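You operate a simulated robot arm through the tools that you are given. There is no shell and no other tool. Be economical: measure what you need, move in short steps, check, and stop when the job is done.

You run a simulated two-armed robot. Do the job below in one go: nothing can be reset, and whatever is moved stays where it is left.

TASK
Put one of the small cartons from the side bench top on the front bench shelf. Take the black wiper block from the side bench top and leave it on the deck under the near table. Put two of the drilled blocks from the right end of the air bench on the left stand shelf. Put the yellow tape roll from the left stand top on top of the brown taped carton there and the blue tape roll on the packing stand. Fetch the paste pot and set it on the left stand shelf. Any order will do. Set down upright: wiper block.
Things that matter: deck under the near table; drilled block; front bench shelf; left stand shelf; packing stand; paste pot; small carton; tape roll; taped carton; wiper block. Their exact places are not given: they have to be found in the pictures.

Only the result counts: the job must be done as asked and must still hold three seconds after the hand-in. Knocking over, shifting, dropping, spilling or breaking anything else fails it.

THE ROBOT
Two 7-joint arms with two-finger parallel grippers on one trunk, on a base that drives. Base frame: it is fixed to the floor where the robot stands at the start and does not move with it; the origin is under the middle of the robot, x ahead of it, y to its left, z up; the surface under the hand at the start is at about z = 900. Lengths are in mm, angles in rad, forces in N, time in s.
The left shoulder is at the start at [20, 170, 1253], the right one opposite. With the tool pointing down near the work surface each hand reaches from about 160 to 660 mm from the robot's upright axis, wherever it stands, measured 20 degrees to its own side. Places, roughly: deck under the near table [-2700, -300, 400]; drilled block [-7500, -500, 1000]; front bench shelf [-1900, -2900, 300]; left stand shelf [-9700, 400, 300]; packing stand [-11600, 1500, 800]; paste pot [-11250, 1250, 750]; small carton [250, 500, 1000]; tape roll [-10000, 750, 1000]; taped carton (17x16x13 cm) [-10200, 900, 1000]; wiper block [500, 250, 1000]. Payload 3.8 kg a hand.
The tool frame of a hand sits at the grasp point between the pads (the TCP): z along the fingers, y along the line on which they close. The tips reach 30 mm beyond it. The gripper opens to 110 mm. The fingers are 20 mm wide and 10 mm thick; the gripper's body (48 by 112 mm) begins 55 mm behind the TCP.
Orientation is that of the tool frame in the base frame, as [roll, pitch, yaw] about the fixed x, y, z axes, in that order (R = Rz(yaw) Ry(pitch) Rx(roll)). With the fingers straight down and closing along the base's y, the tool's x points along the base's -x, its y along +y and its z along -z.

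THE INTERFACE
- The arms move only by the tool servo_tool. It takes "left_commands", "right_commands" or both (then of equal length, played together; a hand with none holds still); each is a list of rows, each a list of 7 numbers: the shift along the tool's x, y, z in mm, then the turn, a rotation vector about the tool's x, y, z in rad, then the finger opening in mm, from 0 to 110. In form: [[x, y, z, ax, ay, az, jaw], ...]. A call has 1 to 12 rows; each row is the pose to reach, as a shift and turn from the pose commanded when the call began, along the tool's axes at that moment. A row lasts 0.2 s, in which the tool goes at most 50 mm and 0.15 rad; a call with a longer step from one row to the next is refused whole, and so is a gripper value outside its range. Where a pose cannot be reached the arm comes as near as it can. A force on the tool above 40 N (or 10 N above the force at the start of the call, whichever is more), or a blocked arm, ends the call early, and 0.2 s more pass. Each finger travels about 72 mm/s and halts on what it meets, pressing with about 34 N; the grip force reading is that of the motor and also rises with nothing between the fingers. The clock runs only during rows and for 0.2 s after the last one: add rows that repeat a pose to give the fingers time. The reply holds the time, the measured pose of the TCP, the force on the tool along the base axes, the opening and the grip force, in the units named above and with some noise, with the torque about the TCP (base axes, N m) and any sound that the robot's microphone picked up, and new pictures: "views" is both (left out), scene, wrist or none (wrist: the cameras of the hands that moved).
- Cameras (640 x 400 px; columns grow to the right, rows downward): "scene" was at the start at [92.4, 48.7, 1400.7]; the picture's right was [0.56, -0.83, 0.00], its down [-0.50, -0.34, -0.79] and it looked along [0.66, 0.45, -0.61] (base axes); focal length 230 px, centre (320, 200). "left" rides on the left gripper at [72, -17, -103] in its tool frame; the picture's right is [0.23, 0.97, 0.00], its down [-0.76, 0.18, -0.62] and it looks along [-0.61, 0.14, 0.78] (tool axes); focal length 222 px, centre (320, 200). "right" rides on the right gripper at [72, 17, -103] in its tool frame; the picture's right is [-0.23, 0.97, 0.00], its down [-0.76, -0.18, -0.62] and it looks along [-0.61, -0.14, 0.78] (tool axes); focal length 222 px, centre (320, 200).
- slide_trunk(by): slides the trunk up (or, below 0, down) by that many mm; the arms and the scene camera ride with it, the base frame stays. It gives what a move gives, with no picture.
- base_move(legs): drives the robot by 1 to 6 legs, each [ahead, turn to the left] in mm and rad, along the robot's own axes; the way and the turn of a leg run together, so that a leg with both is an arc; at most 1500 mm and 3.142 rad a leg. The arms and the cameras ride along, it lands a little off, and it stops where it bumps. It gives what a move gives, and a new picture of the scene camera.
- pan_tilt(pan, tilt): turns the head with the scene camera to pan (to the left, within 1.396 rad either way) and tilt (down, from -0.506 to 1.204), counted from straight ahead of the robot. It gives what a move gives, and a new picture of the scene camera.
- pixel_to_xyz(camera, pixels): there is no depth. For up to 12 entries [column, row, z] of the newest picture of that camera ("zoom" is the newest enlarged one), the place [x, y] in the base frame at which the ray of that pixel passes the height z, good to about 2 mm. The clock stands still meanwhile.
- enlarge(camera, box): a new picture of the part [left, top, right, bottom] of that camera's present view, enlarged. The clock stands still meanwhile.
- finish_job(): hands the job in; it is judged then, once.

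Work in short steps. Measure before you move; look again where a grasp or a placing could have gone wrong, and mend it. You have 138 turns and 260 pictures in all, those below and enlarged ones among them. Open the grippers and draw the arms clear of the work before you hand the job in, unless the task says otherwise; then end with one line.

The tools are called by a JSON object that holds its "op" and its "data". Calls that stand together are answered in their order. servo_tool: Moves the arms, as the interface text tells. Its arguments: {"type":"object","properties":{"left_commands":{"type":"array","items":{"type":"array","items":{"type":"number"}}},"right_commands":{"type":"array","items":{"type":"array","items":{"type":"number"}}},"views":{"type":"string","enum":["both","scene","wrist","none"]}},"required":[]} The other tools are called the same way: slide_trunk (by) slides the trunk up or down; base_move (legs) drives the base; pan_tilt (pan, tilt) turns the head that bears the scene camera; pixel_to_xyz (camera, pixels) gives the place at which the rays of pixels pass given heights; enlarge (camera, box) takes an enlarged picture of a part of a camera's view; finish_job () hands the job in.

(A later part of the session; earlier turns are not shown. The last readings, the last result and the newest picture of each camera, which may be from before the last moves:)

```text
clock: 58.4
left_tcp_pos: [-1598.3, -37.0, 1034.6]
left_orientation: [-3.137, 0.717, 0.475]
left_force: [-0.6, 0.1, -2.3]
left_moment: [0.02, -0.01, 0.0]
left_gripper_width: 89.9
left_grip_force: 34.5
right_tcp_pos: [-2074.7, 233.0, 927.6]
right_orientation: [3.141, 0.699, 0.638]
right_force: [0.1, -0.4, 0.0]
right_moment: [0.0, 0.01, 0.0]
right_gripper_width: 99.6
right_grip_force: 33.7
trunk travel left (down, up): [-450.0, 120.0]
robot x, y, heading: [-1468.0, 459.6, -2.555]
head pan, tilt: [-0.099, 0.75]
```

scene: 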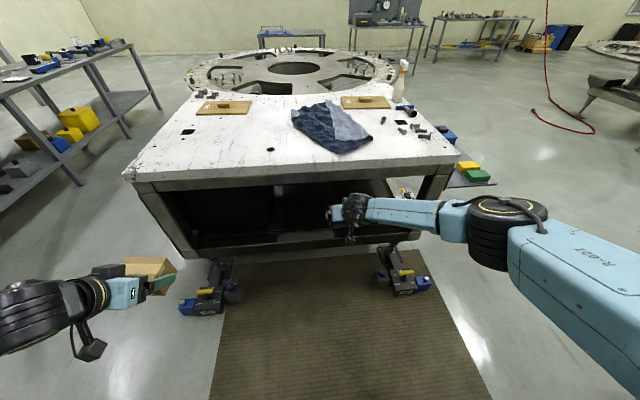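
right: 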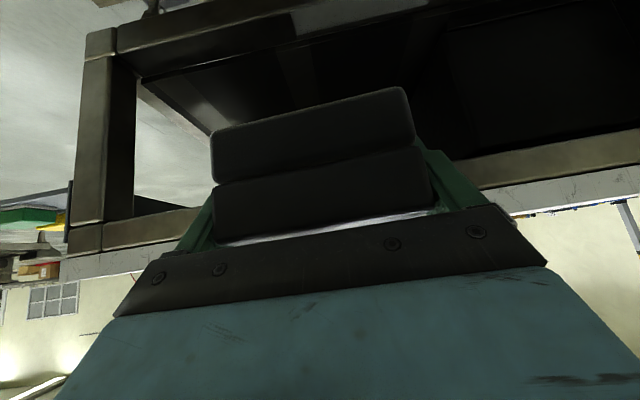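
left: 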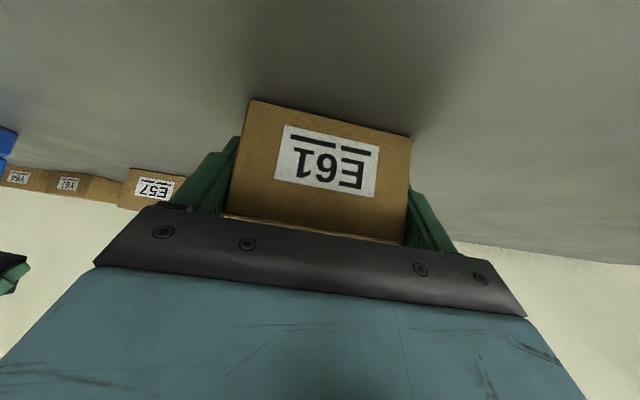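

I lower the trunk by 400, then look with the right wrist camera at the deck.

{"op": "slide_trunk", "data": {"by": -400}}

{"op": "servo_tool", "data": {"right_commands": [[0, 0, 0, 0, 0, 0, 85]], "views": "both"}}

{"op": "enlarge", "data": {"camera": "scene", "box": [120, 120, 440, 320]}}

```text
clock: 62.2
left_tcp_pos: [-1597.5, -35.6, 636.0]
left_orientation: [-3.137, 0.719, 0.473]
left_force: [0.3, 0.0, -2.3]
left_moment: [-0.01, -0.03, -0.01]
left_gripper_width: 89.9
left_grip_force: 34.0
right_tcp_pos: [-2074.1, 235.2, 526.4]
right_orientation: [3.139, 0.702, 0.636]
right_force: [0.1, -0.5, -1.1]
right_moment: [0.02, 0.01, -0.02]
right_gripper_width: 99.9
right_grip_force: 33.9
trunk travel left (down, up): [-50.0, 520.0]
robot x, y, heading: [-1468.8, 461.1, -2.558]
head pan, tilt: [-0.099, 0.75]
```

```text
clock: 62.6
left_tcp_pos: [-1598.0, -36.3, 635.0]
left_orientation: [-3.136, 0.715, 0.472]
left_force: [0.2, -0.5, -2.2]
left_moment: [-0.03, 0.02, -0.01]
left_gripper_width: 89.7
left_grip_force: 33.6
right_tcp_pos: [-2075.9, 234.5, 526.3]
right_orientation: [3.14, 0.701, 0.638]
right_force: [0.2, 0.1, -0.9]
right_moment: [-0.01, 0.0, 0.03]
right_gripper_width: 99.9
right_grip_force: 33.4
trunk travel left (down, up): [-50.0, 520.0]
robot x, y, heading: [-1469.0, 459.1, -2.568]
head pan, tilt: [-0.099, 0.75]
```

scene: 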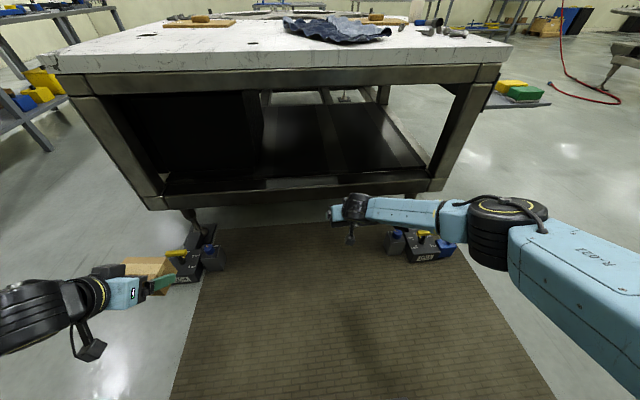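
right: 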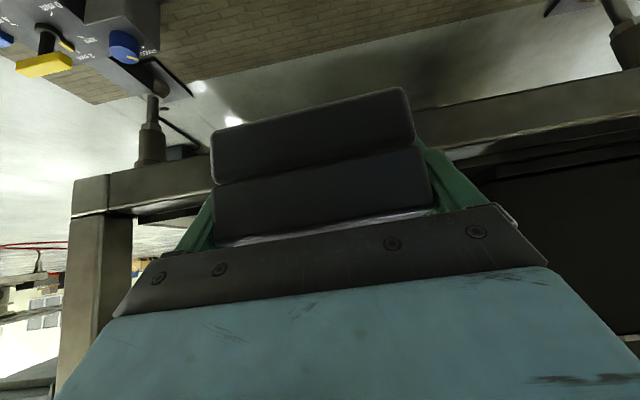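

```text
2.00 times, centred on (280, 220) of scene
```

zoom: 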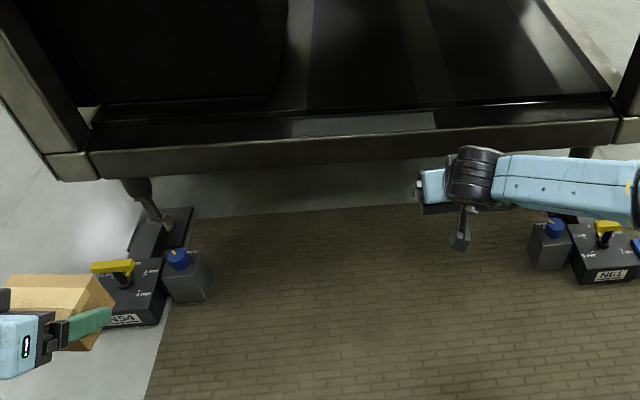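

I triangulate the rail's front-top corners from this lower viewpoint.

{"op": "pixel_to_xyz", "data": {"camera": "scene", "pixels": [[167.5, 195, 300], [426, 181, 300], [167.5, 195, 350], [426, 181, 350], [167.5, 195, 400], [426, 181, 400], [145, 210, 300], [440, 192, 300], [145, 210, 350], [440, 192, 350]]}}

{"op": "pixel_to_xyz", "data": {"camera": "right", "pixels": [[107, 180, 300], [107, 180, 350], [107, 180, 400], [107, 215, 350], [107, 215, 400], [107, 215, 300], [560, 130, 350], [560, 130, 400], [560, 95, 300], [560, 95, 350]]}}

```text
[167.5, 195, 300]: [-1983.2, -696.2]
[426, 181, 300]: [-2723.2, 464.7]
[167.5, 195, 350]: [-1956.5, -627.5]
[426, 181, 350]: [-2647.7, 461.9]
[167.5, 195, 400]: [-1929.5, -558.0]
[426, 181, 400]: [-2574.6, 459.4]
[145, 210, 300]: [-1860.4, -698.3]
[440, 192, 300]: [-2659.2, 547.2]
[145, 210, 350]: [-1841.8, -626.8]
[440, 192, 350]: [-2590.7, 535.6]
```

```text
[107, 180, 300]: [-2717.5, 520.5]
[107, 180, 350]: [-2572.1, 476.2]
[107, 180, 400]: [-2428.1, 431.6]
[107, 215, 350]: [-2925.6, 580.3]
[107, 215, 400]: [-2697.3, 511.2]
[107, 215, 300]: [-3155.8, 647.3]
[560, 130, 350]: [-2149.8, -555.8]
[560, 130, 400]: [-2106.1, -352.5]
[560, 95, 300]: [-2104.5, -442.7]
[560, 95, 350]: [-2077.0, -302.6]
```

Rail top ≈ z 355, heading of the table ≈ −2.576. I check where the right elbow sits, since it must pass the table front.

{"op": "pixel_to_xyz", "data": {"camera": "scene", "pixels": [[500, 215, 600], [500, 215, 700], [500, 215, 800], [470, 245, 600], [470, 245, 700], [354, 205, 650], [450, 220, 650], [450, 220, 700]]}}

{"op": "pan_tilt", "data": {"pan": -0.9, "tilt": 0.7}}

```text
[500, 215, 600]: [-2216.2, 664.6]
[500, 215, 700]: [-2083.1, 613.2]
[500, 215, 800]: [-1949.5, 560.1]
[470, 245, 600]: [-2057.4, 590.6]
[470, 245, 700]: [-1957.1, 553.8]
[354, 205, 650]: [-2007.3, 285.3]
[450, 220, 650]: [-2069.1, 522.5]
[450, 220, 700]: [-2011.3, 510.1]
```

```text
clock: 63.8
left_tcp_pos: [-1597.5, -35.7, 635.8]
left_orientation: [-3.136, 0.718, 0.474]
left_force: [0.0, 0.6, -1.9]
left_moment: [0.03, -0.01, 0.06]
left_gripper_width: 90.0
left_grip_force: 34.1
right_tcp_pos: [-2074.5, 235.5, 526.4]
right_orientation: [3.141, 0.699, 0.636]
right_force: [-0.2, 0.8, -2.0]
right_moment: [-0.02, 0.01, 0.0]
right_gripper_width: 99.9
right_grip_force: 34.1
trunk travel left (down, up): [-50.0, 520.0]
robot x, y, heading: [-1471.1, 460.9, -2.557]
head pan, tilt: [-0.901, 0.7]
```

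scene: 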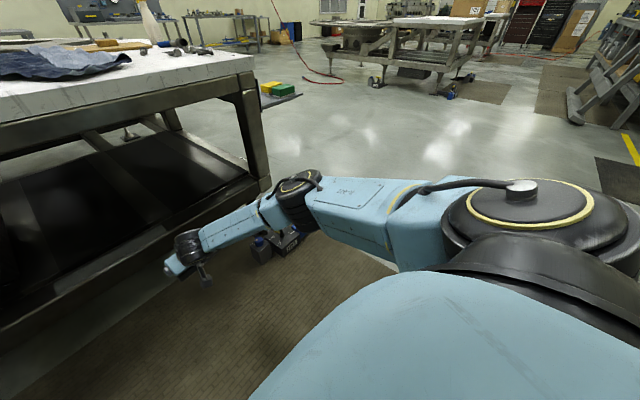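

The elbow sits well back. I lower the trunk the last 50, drive in 300 mm and look.

{"op": "slide_trunk", "data": {"by": -50}}

{"op": "base_move", "data": {"legs": [[300, -0.01]]}}

{"op": "pan_tilt", "data": {"pan": -0.5, "tilt": 0.7}}

```text
clock: 64.7
left_tcp_pos: [-1597.2, -36.0, 585.1]
left_orientation: [-3.136, 0.716, 0.473]
left_force: [0.1, 0.8, -1.3]
left_moment: [0.02, -0.06, 0.01]
left_gripper_width: 89.9
left_grip_force: 33.7
right_tcp_pos: [-2074.3, 234.3, 476.1]
right_orientation: [3.14, 0.7, 0.638]
right_force: [-0.1, -0.1, -1.2]
right_moment: [0.01, 0.0, -0.01]
right_gripper_width: 99.9
right_grip_force: 34.1
trunk travel left (down, up): [0.0, 570.0]
robot x, y, heading: [-1469.3, 461.7, -2.561]
head pan, tilt: [-0.901, 0.7]
```

```text
clock: 66.7
left_tcp_pos: [-1855.9, -197.8, 585.1]
left_orientation: [-3.135, 0.718, 0.458]
left_force: [0.5, 1.3, -2.2]
left_moment: [-0.01, 0.0, -0.02]
left_gripper_width: 89.7
left_grip_force: 33.8
right_tcp_pos: [-2330.7, 80.3, 477.4]
right_orientation: [3.14, 0.7, 0.624]
right_force: [0.4, 0.2, -0.3]
right_moment: [0.0, -0.02, -0.02]
right_gripper_width: 99.7
right_grip_force: 34.6
trunk travel left (down, up): [0.0, 570.0]
robot x, y, heading: [-1721.4, 295.7, -2.571]
head pan, tilt: [-0.901, 0.7]
```

scene: 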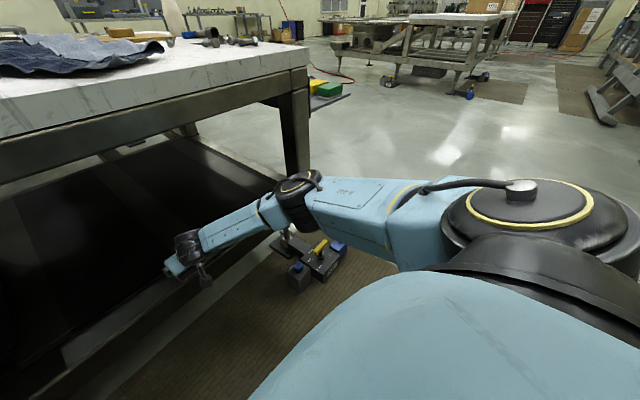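

```text
clock: 67.6
left_tcp_pos: [-1856.4, -197.7, 584.5]
left_orientation: [-3.136, 0.717, 0.461]
left_force: [-0.3, 0.5, -2.5]
left_moment: [0.02, -0.02, 0.01]
left_gripper_width: 89.7
left_grip_force: 34.1
right_tcp_pos: [-2328.9, 79.6, 475.9]
right_orientation: [3.139, 0.699, 0.624]
right_force: [-0.5, 0.4, -1.3]
right_moment: [0.0, 0.0, -0.03]
right_gripper_width: 100.0
right_grip_force: 34.0
trunk travel left (down, up): [0.0, 570.0]
robot x, y, heading: [-1726.5, 299.6, -2.574]
head pan, tilt: [-0.499, 0.7]
```

scene: 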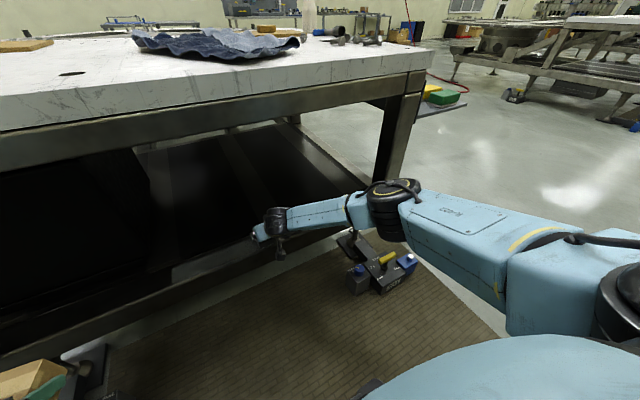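

TCP is 63 mm outside the rail and everything clears. I drive the last 200 mm in.

{"op": "base_move", "data": {"legs": [[203, 0]]}}

{"op": "servo_tool", "data": {"right_commands": [[0, 0, 0, 0, 0, 0, 85]], "views": "wrist"}}

```text
clock: 69.2
left_tcp_pos: [-2026.0, -306.2, 584.6]
left_orientation: [-3.136, 0.717, 0.462]
left_force: [0.7, 1.1, -1.6]
left_moment: [0.02, -0.02, 0.01]
left_gripper_width: 89.5
left_grip_force: 34.3
right_tcp_pos: [-2500.9, -29.2, 476.5]
right_orientation: [3.139, 0.701, 0.624]
right_force: [-0.3, 0.0, -1.0]
right_moment: [0.04, -0.01, 0.04]
right_gripper_width: 100.1
right_grip_force: 33.8
trunk travel left (down, up): [0.0, 570.0]
robot x, y, heading: [-1893.4, 189.9, -2.575]
head pan, tilt: [-0.499, 0.7]
```

scene: 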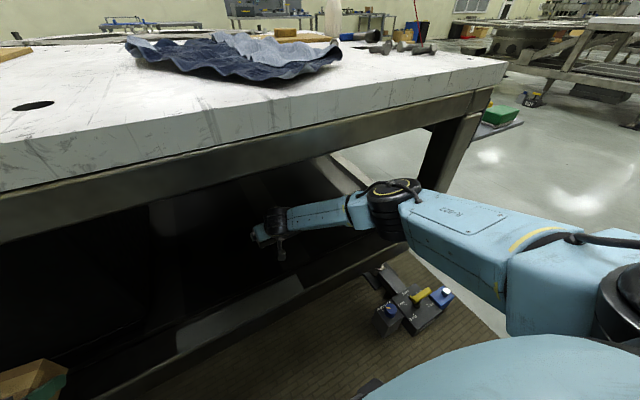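

```text
clock: 69.6
left_tcp_pos: [-2026.6, -306.6, 585.2]
left_orientation: [-3.136, 0.717, 0.459]
left_force: [-0.5, -0.1, -2.7]
left_moment: [0.02, -0.03, 0.02]
left_gripper_width: 90.0
left_grip_force: 34.0
right_tcp_pos: [-2501.4, -29.9, 476.3]
right_orientation: [3.139, 0.701, 0.624]
right_force: [-0.3, 0.2, -1.2]
right_moment: [0.0, -0.02, 0.03]
right_gripper_width: 99.8
right_grip_force: 33.8
trunk travel left (down, up): [0.0, 570.0]
robot x, y, heading: [-1890.6, 186.0, -2.574]
head pan, tilt: [-0.499, 0.7]
```

right: 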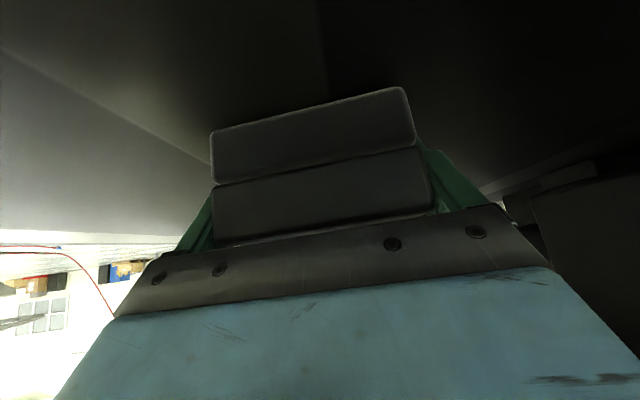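

The hand is 140 mm inside over bare deck. I lower to just above the expected deck height.

{"op": "servo_tool", "data": {"right_commands": [[13, 0, 15, 0, 0, 0, 85], [26, 0, 31, 0, 0, 0, 85], [39, 0, 46, 0, 0, 0, 85], [45, 0, 53.5, 0, 0, 0, 85], [46.3, 0, 55, 0, 0, 0, 85], [47.6, 0, 56.6, 0, 0, 0, 85], [49, 0, 58.1, 0, 0, 0, 85], [50.2, 0, 59.7, 0, 0, 0, 85], [51.5, 0, 61.2, 0, 0, 0, 85], [52.8, 0, 62.7, 0, 0, 0, 85], [54.1, 0, 64.3, 0, 0, 0, 85]], "views": "wrist"}}

```text
clock: 70.1
left_tcp_pos: [-2026.2, -306.6, 584.8]
left_orientation: [-3.136, 0.716, 0.458]
left_force: [0.6, 0.3, -2.1]
left_moment: [0.01, 0.03, 0.0]
left_gripper_width: 89.7
left_grip_force: 34.1
right_tcp_pos: [-2509.6, -36.7, 468.8]
right_orientation: [3.139, 0.729, 0.627]
right_force: [-3.2, -5.0, 14.8]
right_moment: [0.62, 0.43, 0.19]
right_gripper_width: 100.0
right_grip_force: 34.3
trunk travel left (down, up): [0.0, 570.0]
robot x, y, heading: [-1893.0, 188.7, -2.575]
head pan, tilt: [-0.499, 0.7]
stopped in row 2 (right hand): the force on the tool passed its limit at 102 N (the readings are from after the stop); the commanded pose is now the measured one
```

right: 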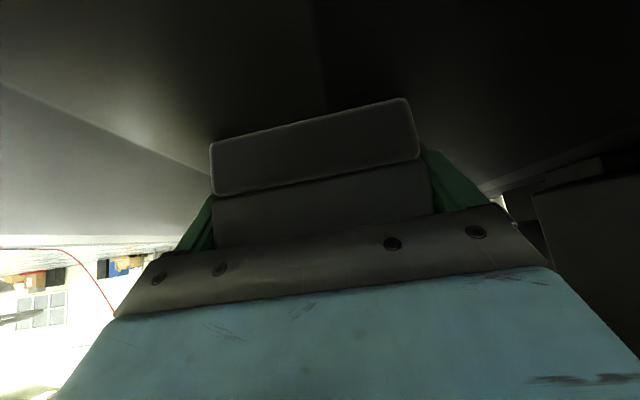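

Contact came early, at TCP z≈469 — so the deck (or something on it) is at about 435 — and the block turned a bit in the grip. I raise 15 mm and look closely.

{"op": "servo_tool", "data": {"right_commands": [[-10, 0, -11, 0, 0.014, 0, 85], [-14, 0, -17, 0, 0.028, 0, 85], [-14, 0, -17, 0, 0.028, 0, 85]], "views": "none"}}

{"op": "enlarge", "data": {"camera": "right", "box": [170, 60, 490, 260]}}

{"op": "enlarge", "data": {"camera": "scene", "box": [140, 180, 400, 340]}}

```text
clock: 70.9
left_tcp_pos: [-2027.1, -306.8, 585.3]
left_orientation: [-3.136, 0.719, 0.461]
left_force: [0.2, 0.3, -1.3]
left_moment: [0.01, -0.02, 0.0]
left_gripper_width: 90.0
left_grip_force: 33.8
right_tcp_pos: [-2505.5, -33.3, 484.8]
right_orientation: [3.139, 0.691, 0.626]
right_force: [0.9, 0.3, -1.1]
right_moment: [0.01, 0.0, 0.01]
right_gripper_width: 100.0
right_grip_force: 33.9
trunk travel left (down, up): [0.0, 570.0]
robot x, y, heading: [-1889.4, 191.9, -2.575]
head pan, tilt: [-0.499, 0.7]
```

```text
2.00 times, centred on (330, 160) of right
```

zoom: 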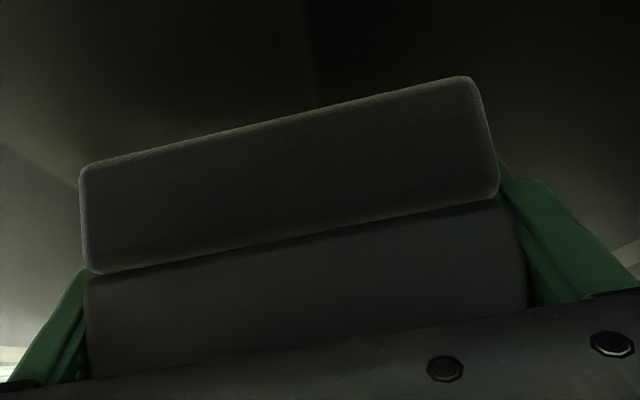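

```text
2.46 times, centred on (270, 260) of scene
```

zoom: 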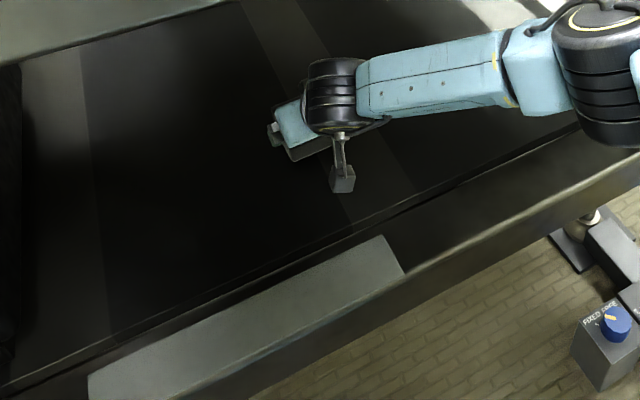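

I check the rail-top height again from this close viewpoint using points on the rail's front top edge.

{"op": "pixel_to_xyz", "data": {"camera": "scene", "pixels": [[304.6, 288.5, 350], [304.6, 288.5, 400], [304.6, 288.5, 430], [400, 238, 350], [400, 238, 400], [400, 238, 430], [296, 274, 430], [296, 274, 400], [280, 255, 430], [280, 255, 400]]}}

```text
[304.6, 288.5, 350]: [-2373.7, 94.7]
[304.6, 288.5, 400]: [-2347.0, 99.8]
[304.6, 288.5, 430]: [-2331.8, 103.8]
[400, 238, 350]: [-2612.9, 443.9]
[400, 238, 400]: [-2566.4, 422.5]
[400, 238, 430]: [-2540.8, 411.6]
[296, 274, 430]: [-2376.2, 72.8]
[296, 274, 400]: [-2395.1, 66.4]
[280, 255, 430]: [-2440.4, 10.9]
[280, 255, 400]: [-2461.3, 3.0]
```

The block only slid up about 9 mm in the fingers and stayed level; the deck is near z≈441. I go down gently in small rows.

{"op": "servo_tool", "data": {"right_commands": [[2, 0, 2.3, 0, 0, 0, 85], [4, 0, 4.6, 0, 0, 0, 85], [6.4, 0, 7.6, 0, 0, 0, 85], [7.7, 0, 9.2, 0, 0, 0, 85], [8.4, 0, 9.9, 0, 0, 0, 85], [9, 0, 10.7, 0, 0, 0, 85], [9.7, 0, 11.5, 0, 0, 0, 85], [9.7, 0, 11.5, 0, 0, 0, 85]], "views": "none"}}

```text
clock: 72.7
left_tcp_pos: [-2028.0, -305.9, 584.7]
left_orientation: [-3.136, 0.718, 0.458]
left_force: [0.0, -0.5, -2.4]
left_moment: [0.03, -0.06, 0.03]
left_gripper_width: 89.6
left_grip_force: 34.1
right_tcp_pos: [-2507.7, -34.1, 470.9]
right_orientation: [3.138, 0.691, 0.626]
right_force: [0.2, -0.2, -1.7]
right_moment: [0.01, 0.0, -0.01]
right_gripper_width: 99.6
right_grip_force: 34.1
trunk travel left (down, up): [0.0, 570.0]
robot x, y, heading: [-1892.1, 187.0, -2.576]
head pan, tilt: [-0.499, 0.7]
```

No contact yet at TCP 471. Another slow 10 mm.

{"op": "servo_tool", "data": {"right_commands": [[0.7, 0, 0.8, 0, 0, 0, 85], [1.3, 0, 1.6, 0, 0, 0, 85], [2, 0, 2.4, 0, 0, 0, 85], [2.6, 0, 3.1, 0, 0, 0, 85], [3.3, 0, 3.9, 0, 0, 0, 85], [3.9, 0, 4.6, 0, 0, 0, 85], [4.6, 0, 5.4, 0, 0, 0, 85], [5.2, 0, 6.1, 0, 0, 0, 85], [5.8, 0, 6.9, 0, 0, 0, 85], [6.4, 0, 7.6, 0, 0, 0, 85], [6.4, 0, 7.6, 0, 0, 0, 85]], "views": "wrist"}}

```text
clock: 74.5
left_tcp_pos: [-2026.8, -307.4, 585.0]
left_orientation: [-3.138, 0.717, 0.46]
left_force: [0.3, 0.5, -1.8]
left_moment: [0.0, -0.01, -0.03]
left_gripper_width: 89.8
left_grip_force: 34.1
right_tcp_pos: [-2509.2, -36.8, 469.8]
right_orientation: [3.14, 0.703, 0.626]
right_force: [-1.9, -2.7, 8.3]
right_moment: [0.26, 0.46, 0.05]
right_gripper_width: 99.6
right_grip_force: 33.6
trunk travel left (down, up): [0.0, 570.0]
robot x, y, heading: [-1894.6, 187.5, -2.572]
head pan, tilt: [-0.499, 0.7]
stopped in row 8 (right hand): the force on the tool passed its limit at 41 N (the readings are from after the stop); the commanded pose is now the measured one
```

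right: 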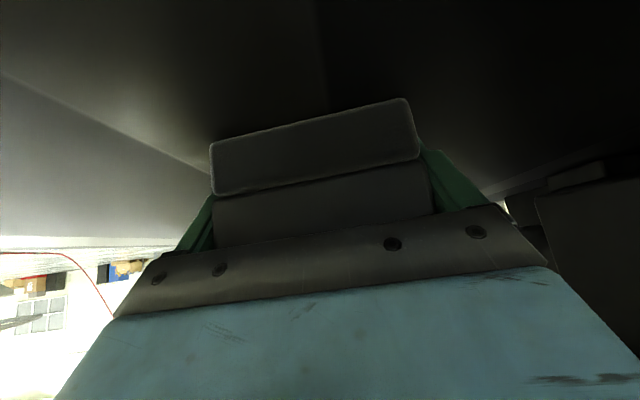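

The moment shows the contact is at the right finger's outside (≈60 mm to the right), so there is likely a raised strip there. I lift 20, shift 90 mm left and look at the deck.

{"op": "servo_tool", "data": {"right_commands": [[-12.9, 0, -15.3, 0, 0.012, 0, 85], [-12.9, 30, -15.3, 0, 0.012, 0, 85], [-12.9, 60, -15.3, 0, 0.012, 0, 85], [-12.9, 90, -15.3, 0, 0.012, 0, 85], [-12.9, 90, -15.3, 0, 0.012, 0, 85]], "views": "both"}}

{"op": "enlarge", "data": {"camera": "scene", "box": [200, 180, 400, 305]}}

```text
clock: 75.7
left_tcp_pos: [-2025.3, -306.4, 585.9]
left_orientation: [-3.138, 0.718, 0.46]
left_force: [0.1, -0.6, -2.2]
left_moment: [-0.01, -0.04, 0.02]
left_gripper_width: 89.9
left_grip_force: 34.6
right_tcp_pos: [-2456.3, -108.3, 489.3]
right_orientation: [3.14, 0.687, 0.624]
right_force: [-0.1, -0.2, -2.2]
right_moment: [0.03, -0.02, -0.01]
right_gripper_width: 99.8
right_grip_force: 34.3
trunk travel left (down, up): [0.0, 570.0]
robot x, y, heading: [-1889.2, 187.8, -2.575]
head pan, tilt: [-0.499, 0.7]
```

scene: 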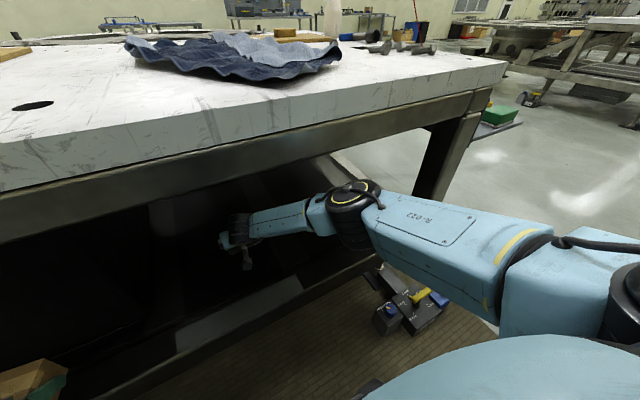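
right: 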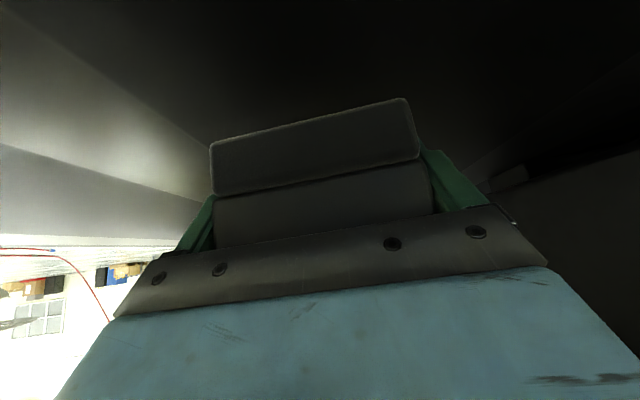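

```text
3.20 times, centred on (300, 242) of scene
```

zoom: 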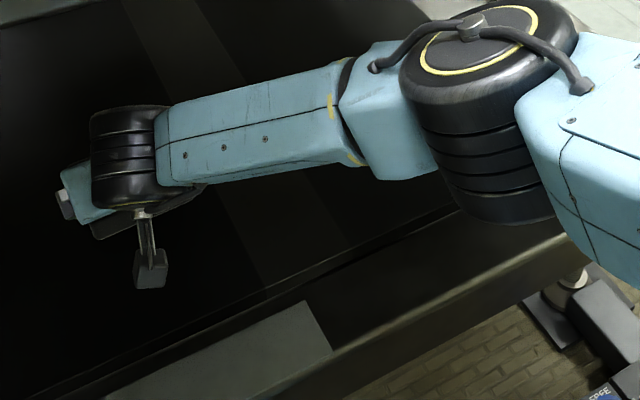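

The bands are only reflections on a glossy deck: it is flat at z≈441, consistent with both contacts. I lower to TCP ≈471 here and check.

{"op": "servo_tool", "data": {"right_commands": [[4, 0, 5, 0, 0, 0, 85], [8, 0, 9.5, 0, 0, 0, 85], [9.5, 0, 11.5, 0, 0, 0, 85], [10.1, 0, 12.3, 0, 0, 0, 85], [10.7, 0, 13.1, 0, 0, 0, 85], [11.3, 0, 13.8, 0, 0, 0, 85], [11.3, 0, 13.8, 0, 0, 0, 85]], "views": "wrist"}}

```text
clock: 77.3
left_tcp_pos: [-2026.6, -306.2, 585.4]
left_orientation: [-3.137, 0.718, 0.459]
left_force: [0.3, 0.2, -2.4]
left_moment: [-0.01, -0.04, -0.02]
left_gripper_width: 89.9
left_grip_force: 33.9
right_tcp_pos: [-2455.3, -106.7, 471.2]
right_orientation: [3.139, 0.687, 0.626]
right_force: [1.8, 0.5, 2.9]
right_moment: [0.15, 0.17, -0.06]
right_gripper_width: 99.7
right_grip_force: 33.9
trunk travel left (down, up): [0.0, 570.0]
robot x, y, heading: [-1890.0, 190.6, -2.575]
head pan, tilt: [-0.499, 0.7]
```

right: 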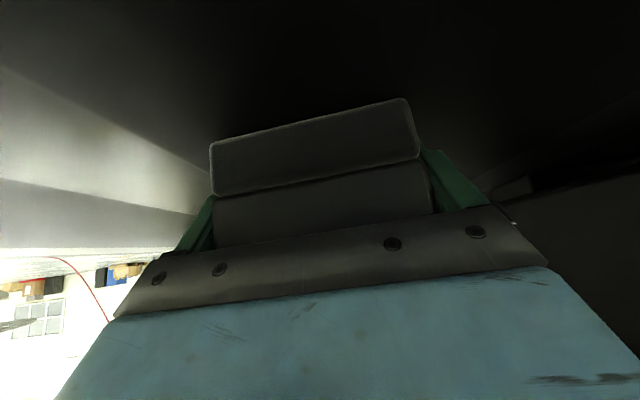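

Light contact at the same height: it's the deck. I open and withdraw along the fingers.

{"op": "servo_tool", "data": {"right_commands": [[0, 0, 0, 0, 0, 0, 110], [0, 0, 0, 0, 0, 0, 110], [0, 0, -5, 0, 0, 0, 110], [0, 0, -20, 0, 0, 0, 110], [0, 0, -50, 0, 0, 0, 110], [0, 0, -85, 0, 0, 0, 110], [0, 0, -85, 0, 0, 0, 110]], "views": "both"}}

```text
clock: 78.9
left_tcp_pos: [-2027.1, -306.0, 585.7]
left_orientation: [-3.137, 0.718, 0.459]
left_force: [-0.1, -0.2, -3.3]
left_moment: [-0.01, -0.01, 0.0]
left_gripper_width: 89.7
left_grip_force: 34.2
right_tcp_pos: [-2412.2, -75.5, 533.5]
right_orientation: [3.138, 0.686, 0.626]
right_force: [0.0, 0.0, -0.1]
right_moment: [-0.04, 0.03, -0.01]
right_gripper_width: 110.0
right_grip_force: 0.1
trunk travel left (down, up): [0.0, 570.0]
robot x, y, heading: [-1893.6, 189.8, -2.574]
head pan, tilt: [-0.499, 0.7]
```

scene: 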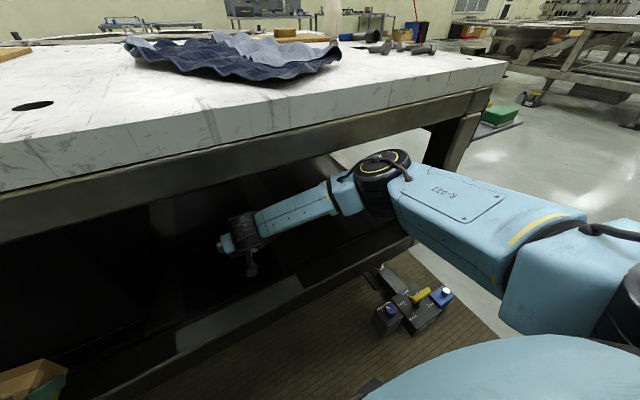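
right: 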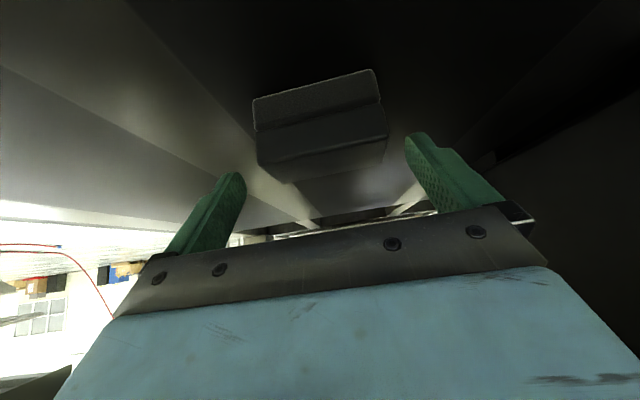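

The wiper stands upright on the deck. I back out and look toward the front bench on the left.

{"op": "base_move", "data": {"legs": [[-650, 0], [0, 0.8]]}}

{"op": "pan_tilt", "data": {"pan": 0.0, "tilt": 0.3}}

```text
clock: 84.6
left_tcp_pos: [-1086.1, 90.7, 585.8]
left_orientation: [-3.135, 0.717, 1.252]
left_force: [-0.2, -0.2, -1.5]
left_moment: [0.02, 0.0, 0.03]
left_gripper_width: 89.8
left_grip_force: 33.9
right_tcp_pos: [-1521.0, -21.0, 533.0]
right_orientation: [3.14, 0.686, 1.418]
right_force: [-0.1, 0.1, -0.1]
right_moment: [0.04, -0.02, -0.03]
right_gripper_width: 110.0
right_grip_force: 0.0
trunk travel left (down, up): [0.0, 570.0]
robot x, y, heading: [-1341.6, 536.4, -1.781]
head pan, tilt: [-0.499, 0.7]
```

scene: 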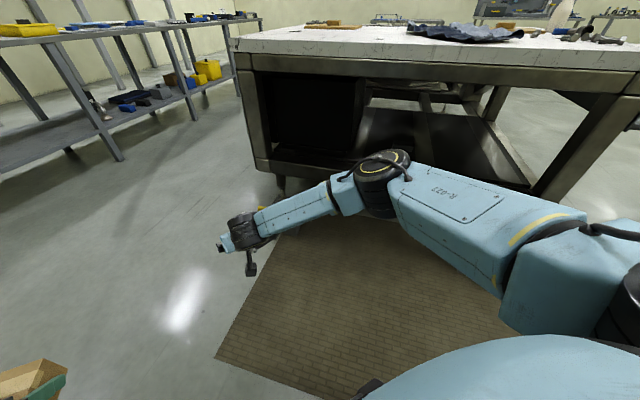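

```text
clock: 85.5
left_tcp_pos: [-1086.5, 91.0, 585.2]
left_orientation: [-3.137, 0.717, 1.253]
left_force: [-0.3, -0.5, -1.9]
left_moment: [0.01, -0.03, 0.01]
left_gripper_width: 89.7
left_grip_force: 34.0
right_tcp_pos: [-1521.6, -22.0, 532.4]
right_orientation: [3.137, 0.686, 1.418]
right_force: [0.3, -0.5, 0.4]
right_moment: [0.02, 0.01, -0.02]
right_gripper_width: 110.1
right_grip_force: 0.2
trunk travel left (down, up): [0.0, 570.0]
robot x, y, heading: [-1347.9, 534.5, -1.779]
head pan, tilt: [0.0, 0.3]
```

scene: 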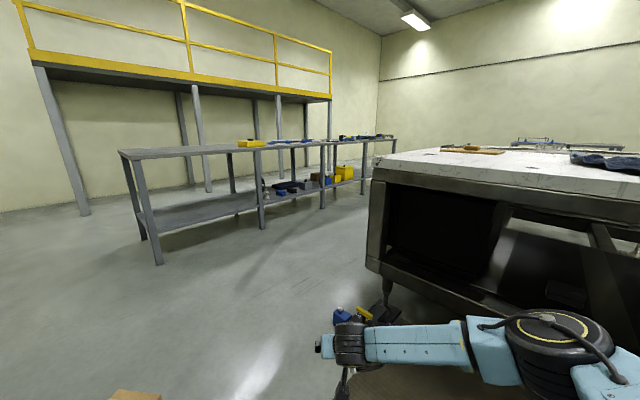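

The front bench has an empty left part of the shelf. I measure its leg feet on the floor.

{"op": "enlarge", "data": {"camera": "scene", "box": [110, 130, 350, 280]}}

{"op": "pixel_to_xyz", "data": {"camera": "scene", "pixels": [[158, 264, 0], [263, 229, 0], [323, 208, 0], [142, 239, 0], [155, 231, 300], [260, 207, 300], [155, 231, 350], [260, 207, 350]]}}

```text
2.67 times, centred on (230, 205) of scene
```

zoom: 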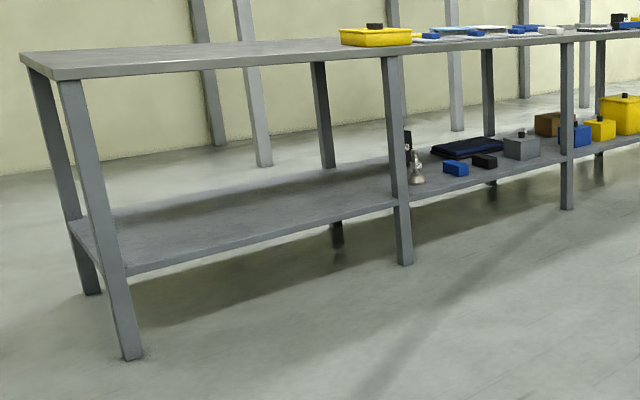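

```text
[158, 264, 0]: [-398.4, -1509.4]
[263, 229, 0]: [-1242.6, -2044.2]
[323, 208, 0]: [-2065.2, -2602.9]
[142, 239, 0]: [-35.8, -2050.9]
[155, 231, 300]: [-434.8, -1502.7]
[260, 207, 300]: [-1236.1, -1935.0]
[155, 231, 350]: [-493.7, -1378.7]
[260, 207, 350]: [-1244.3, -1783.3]
```

Bench front line and heading (−1.006) are known. I bring the left hand forward and retract the right, then drive around the table's clamp to face the shelf.

{"op": "servo_tool", "data": {"left_commands": [[-21, -21, 19, 0, 0, 0, 70], [-43, -43, 37, 0, 0, 0, 70], [-65, -64, 56, 0, 0, 0, 70], [-86, -86, 75, 0, 0, 0, 70], [-108, -107, 94, 0, 0, 0, 70], [-130, -128, 112, 0, 0, 0, 70], [-151, -150, 131, 0, 0, 0, 70], [-151, -150, 131, 0, 0, 0, 70]], "right_commands": [[24, -21, -20, 0, 0, 0, 110], [48, -43, -40, 0, 0, 0, 110], [73, -64, -60, 0, 0, 0, 110], [97, -86, -80, 0, 0, 0, 110], [121, -107, -100, 0, 0, 0, 110], [146, -128, -120, 0, 0, 0, 110], [170, -150, -139, 0, 0, 0, 110], [170, -150, -139, 0, 0, 0, 110]], "views": "none"}}

{"op": "base_move", "data": {"legs": [[0, 0.562], [997, 0], [0, -0.627], [836, 0], [0, 0.838]]}}

{"op": "pan_tilt", "data": {"pan": 0.3, "tilt": 0.6}}

```text
clock: 87.3
left_tcp_pos: [-1292.2, -50.5, 585.1]
left_orientation: [-3.136, 0.718, 1.254]
left_force: [0.7, -0.1, -2.1]
left_moment: [0.02, -0.03, 0.01]
left_gripper_width: 89.7
left_grip_force: 33.9
right_tcp_pos: [-1638.7, 172.3, 551.5]
right_orientation: [3.14, 0.68, 1.418]
right_force: [0.1, -0.6, -0.9]
right_moment: [-0.02, 0.04, 0.0]
right_gripper_width: 110.0
right_grip_force: 0.0
right hand out of reach, approached as far as the arm can: row 6, 7, 8
trunk travel left (down, up): [0.0, 570.0]
robot x, y, heading: [-1343.8, 533.1, -1.781]
head pan, tilt: [0.0, 0.3]
```

```text
clock: 102.0
left_tcp_pos: [-776.2, -1601.9, 585.6]
left_orientation: [-3.136, 0.717, 2.012]
left_force: [0.6, -0.2, -1.0]
left_moment: [0.06, -0.02, -0.02]
left_gripper_width: 89.7
left_grip_force: 34.0
right_tcp_pos: [-1181.4, -1678.3, 552.3]
right_orientation: [3.141, 0.68, 2.178]
right_force: [0.0, 0.7, -0.1]
right_moment: [0.0, -0.01, -0.01]
right_gripper_width: 109.8
right_grip_force: 0.1
trunk travel left (down, up): [0.0, 570.0]
robot x, y, heading: [-1216.0, -1212.8, -1.019]
head pan, tilt: [0.0, 0.3]
```

scene: 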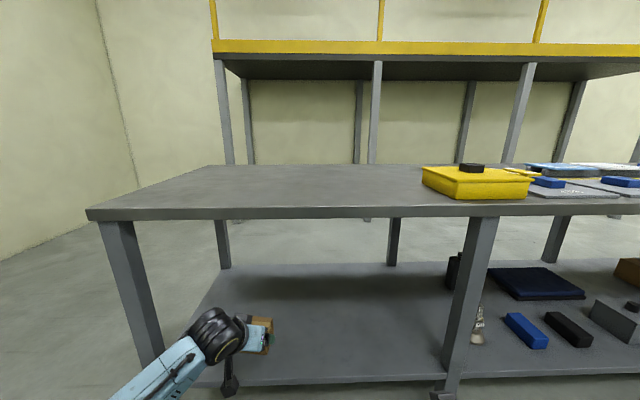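

```text
clock: 102.8
left_tcp_pos: [-776.8, -1603.2, 586.1]
left_orientation: [-3.137, 0.718, 2.012]
left_force: [0.2, 0.1, -2.4]
left_moment: [-0.01, 0.03, 0.02]
left_gripper_width: 89.9
left_grip_force: 34.1
right_tcp_pos: [-1180.9, -1678.6, 552.0]
right_orientation: [3.14, 0.68, 2.178]
right_force: [-0.1, -0.1, 0.0]
right_moment: [0.01, 0.01, -0.01]
right_gripper_width: 109.8
right_grip_force: 0.1
trunk travel left (down, up): [0.0, 570.0]
robot x, y, heading: [-1219.3, -1211.2, -1.022]
head pan, tilt: [0.3, 0.6]
```

scene: 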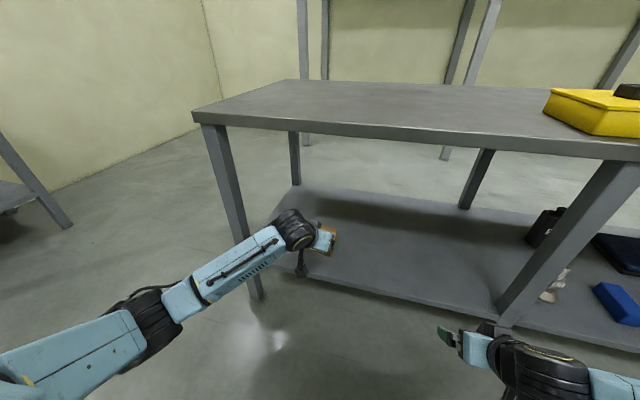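

I measure the shelf edge, the left leg and the left elbow.

{"op": "pixel_to_xyz", "data": {"camera": "scene", "pixels": [[155, 315, 600], [155, 315, 700], [155, 315, 800], [257, 300, 0], [503, 327, 0], [420, 298, 250], [420, 298, 300], [420, 303, 250], [420, 303, 300], [360, 283, 250], [360, 283, 300], [200, 110, 900]]}}

```text
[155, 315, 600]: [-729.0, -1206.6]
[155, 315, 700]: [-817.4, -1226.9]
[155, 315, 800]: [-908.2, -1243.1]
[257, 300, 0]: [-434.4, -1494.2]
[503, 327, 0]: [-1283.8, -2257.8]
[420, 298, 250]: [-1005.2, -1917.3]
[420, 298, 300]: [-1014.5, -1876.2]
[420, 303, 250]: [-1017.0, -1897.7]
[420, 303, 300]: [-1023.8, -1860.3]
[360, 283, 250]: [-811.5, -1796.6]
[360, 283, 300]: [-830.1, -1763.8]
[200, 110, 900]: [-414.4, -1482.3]
```

Shelf top ≈300. I lower the left hand outside the bench, then drive in.

{"op": "servo_tool", "data": {"left_commands": [[24, 0, 28, 0, 0, 0, 70], [49, 0, 56, 0, 0, 0, 70], [73, 0, 84, 0, 0, 0, 70], [97, 0, 112, 0, 0, 0, 70], [121, 0, 139, 0, 0, 0, 70], [121, 0, 139, 0, 0, 0, 70]], "views": "scene"}}

```text
clock: 104.2
left_tcp_pos: [-775.3, -1602.5, 401.2]
left_orientation: [-3.136, 0.719, 2.012]
left_force: [0.8, 0.2, -2.2]
left_moment: [0.06, -0.01, 0.01]
left_gripper_width: 89.6
left_grip_force: 34.0
right_tcp_pos: [-1180.3, -1678.9, 552.6]
right_orientation: [3.138, 0.683, 2.177]
right_force: [1.3, 0.0, 0.3]
right_moment: [-0.03, -0.01, 0.02]
right_gripper_width: 110.0
right_grip_force: 0.0
trunk travel left (down, up): [0.0, 570.0]
robot x, y, heading: [-1216.0, -1210.0, -1.019]
head pan, tilt: [0.3, 0.6]
```

scene: 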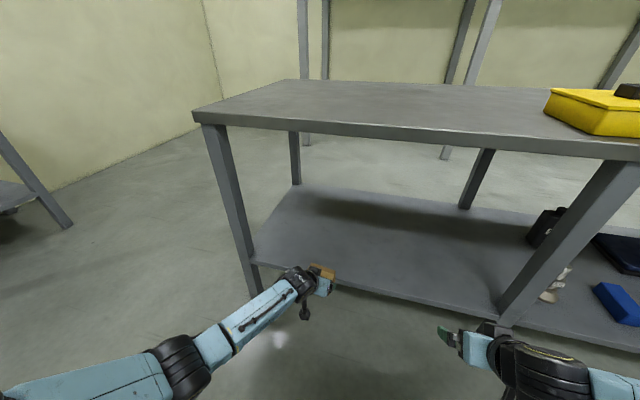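

Clear to enter: drive 274 mm forward.

{"op": "base_move", "data": {"legs": [[274, 0]]}}

{"op": "servo_tool", "data": {"left_commands": [[13, 0, 15, 0, 0, 0, 70], [20, 0, 23, 0, 0, 0, 70], [20, 0, 23, 0, 0, 0, 70]], "views": "wrist"}}

```text
clock: 106.1
left_tcp_pos: [-635.2, -1832.9, 401.2]
left_orientation: [-3.137, 0.719, 2.014]
left_force: [0.4, -0.2, -2.0]
left_moment: [0.01, -0.01, -0.01]
left_gripper_width: 90.1
left_grip_force: 33.9
right_tcp_pos: [-1039.2, -1910.0, 551.8]
right_orientation: [3.14, 0.681, 2.179]
right_force: [0.0, 1.2, 0.0]
right_moment: [0.01, -0.01, 0.03]
right_gripper_width: 110.4
right_grip_force: 0.0
trunk travel left (down, up): [0.0, 570.0]
robot x, y, heading: [-1073.9, -1444.0, -1.021]
head pan, tilt: [0.3, 0.6]
```

scene: 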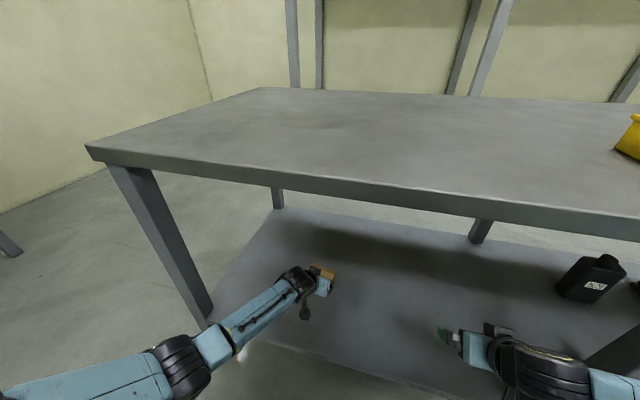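

```text
clock: 106.9
left_tcp_pos: [-634.9, -1832.8, 368.3]
left_orientation: [-3.136, 0.717, 2.01]
left_force: [-0.1, 0.4, -2.3]
left_moment: [0.05, 0.01, 0.03]
left_gripper_width: 89.7
left_grip_force: 34.4
right_tcp_pos: [-1040.0, -1908.4, 550.9]
right_orientation: [3.14, 0.681, 2.179]
right_force: [-0.1, -0.1, 0.0]
right_moment: [0.04, 0.0, -0.02]
right_gripper_width: 110.3
right_grip_force: 0.0
trunk travel left (down, up): [0.0, 570.0]
robot x, y, heading: [-1077.1, -1442.7, -1.021]
head pan, tilt: [0.3, 0.6]
```

left: 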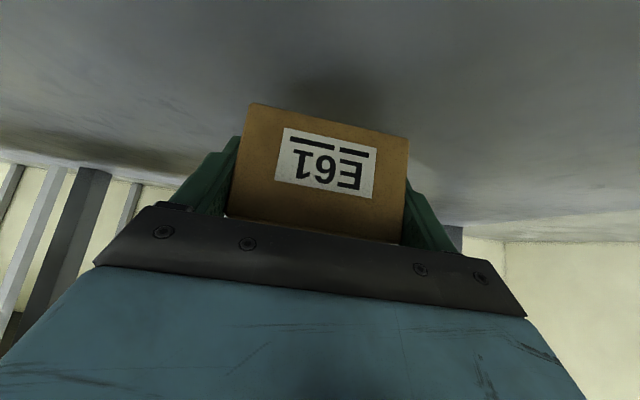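

The carton is over the empty shelf. I lower slowly until contact.

{"op": "servo_tool", "data": {"left_commands": [[2.6, 0, 3, 0, 0, 0, 70], [5.3, 0, 6, 0, 0, 0, 70], [7.9, 0, 9, 0, 0, 0, 70], [10.5, 0, 12, 0, 0, 0, 70], [13.1, 0, 15.1, 0, 0, 0, 70], [14.5, 0, 16.6, 0, 0, 0, 70], [15.8, 0, 18.1, 0, 0, 0, 70], [17.1, 0, 19.6, 0, 0, 0, 70], [18.1, 0, 20.7, 0, 0, 0, 70], [19.1, 0, 21.9, 0, 0, 0, 70], [19.1, 0, 21.9, 0, 0, 0, 70]], "views": "wrist"}}

```text
clock: 109.3
left_tcp_pos: [-633.5, -1832.5, 341.4]
left_orientation: [-3.137, 0.719, 2.014]
left_force: [1.1, -0.2, -2.0]
left_moment: [0.04, 0.02, 0.01]
left_gripper_width: 89.9
left_grip_force: 34.2
right_tcp_pos: [-1040.5, -1908.0, 552.6]
right_orientation: [3.14, 0.68, 2.178]
right_force: [0.5, -0.5, -0.3]
right_moment: [0.01, 0.01, 0.02]
right_gripper_width: 110.1
right_grip_force: 0.1
trunk travel left (down, up): [0.0, 570.0]
robot x, y, heading: [-1076.4, -1442.8, -1.019]
head pan, tilt: [0.3, 0.6]
```

left: 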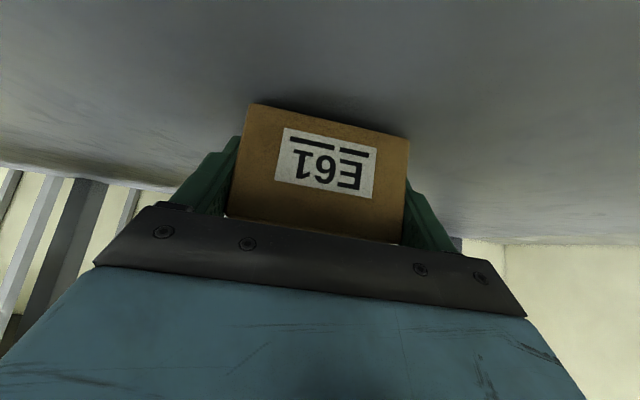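

No contact yet at 341; I continue in 1 mm rows.

{"op": "servo_tool", "data": {"left_commands": [[0.7, 0, 0.75, 0, 0, 0, 70], [1.3, 0, 1.5, 0, 0, 0, 70], [2, 0, 2.3, 0, 0, 0, 70], [2.6, 0, 3, 0, 0, 0, 70], [3.3, 0, 3.8, 0, 0, 0, 70], [3.9, 0, 4.5, 0, 0, 0, 70], [4.6, 0, 5.3, 0, 0, 0, 70], [5.3, 0, 6, 0, 0, 0, 70], [5.9, 0, 6.8, 0, 0, 0, 70], [6.6, 0, 7.5, 0, 0, 0, 70], [6.6, 0, 7.5, 0, 0, 0, 70]], "views": "wrist"}}

```text
clock: 111.7
left_tcp_pos: [-635.4, -1835.3, 335.2]
left_orientation: [-3.14, 0.725, 2.01]
left_force: [-0.7, 10.4, 30.8]
left_moment: [0.64, -0.38, 0.12]
left_gripper_width: 89.7
left_grip_force: 34.0
right_tcp_pos: [-1041.7, -1908.6, 553.4]
right_orientation: [3.138, 0.683, 2.178]
right_force: [-0.2, -0.1, -0.8]
right_moment: [-0.03, 0.05, 0.0]
right_gripper_width: 110.1
right_grip_force: 0.0
trunk travel left (down, up): [0.0, 570.0]
robot x, y, heading: [-1074.6, -1444.1, -1.022]
head pan, tilt: [0.3, 0.6]
```

left: 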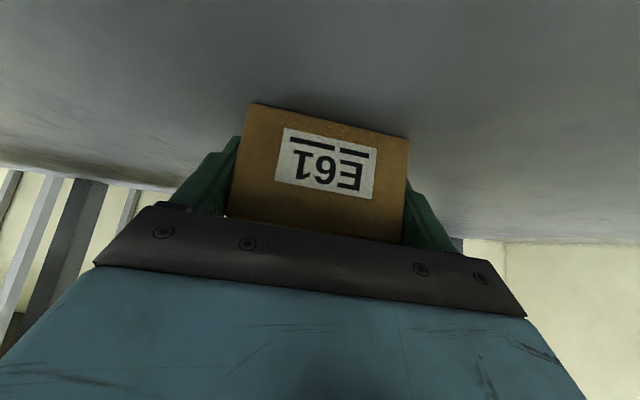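

Contact with 31 N at TCP 335 (shelf at z≈300). I ease 3 mm up, open, and withdraw.

{"op": "servo_tool", "data": {"left_commands": [[-2, 0, -2.3, 0, 0, 0, 70], [-2, 0, -2.3, 0, 0, 0, 110], [-2, 0, -2.3, 0, 0, 0, 110], [-2, 0, -2.3, 0, 0, 0, 110], [-2, 0, -12, 0, 0, 0, 110], [-2, 0, -35, 0, 0, 0, 110], [-2, 0, -70, 0, 0, 0, 110], [-2, 0, -105, 0, 0, 0, 110], [-2, 0, -105, 0, 0, 0, 110]], "views": "both"}}

```text
clock: 113.7
left_tcp_pos: [-662.1, -1769.1, 412.8]
left_orientation: [-3.136, 0.717, 2.013]
left_force: [0.9, -0.5, 0.5]
left_moment: [0.0, 0.01, 0.01]
left_gripper_width: 110.1
left_grip_force: 0.0
right_tcp_pos: [-1041.3, -1907.9, 552.6]
right_orientation: [3.14, 0.681, 2.177]
right_force: [0.4, 0.2, 0.7]
right_moment: [0.02, 0.0, 0.0]
right_gripper_width: 110.1
right_grip_force: 0.0
trunk travel left (down, up): [0.0, 570.0]
robot x, y, heading: [-1077.2, -1443.9, -1.021]
head pan, tilt: [0.3, 0.6]
```

scene: 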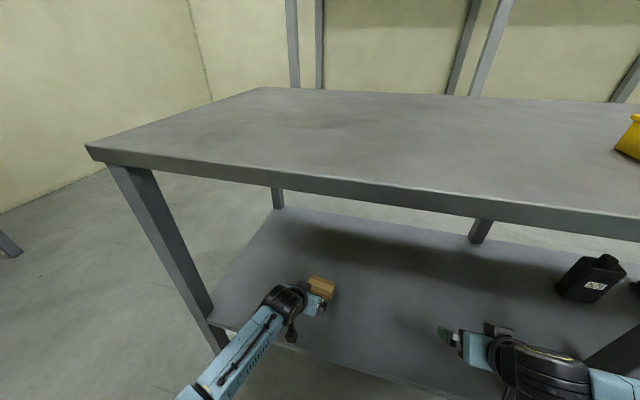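
left: 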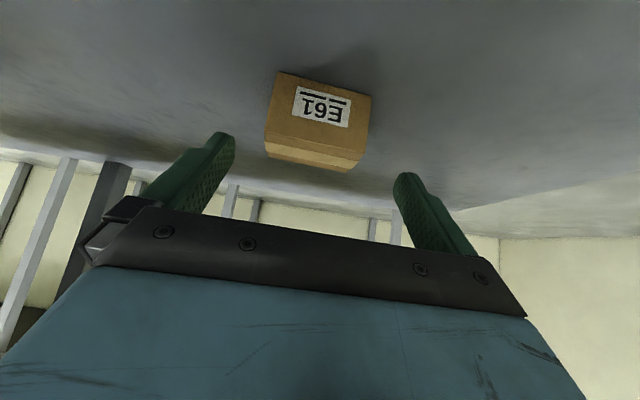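

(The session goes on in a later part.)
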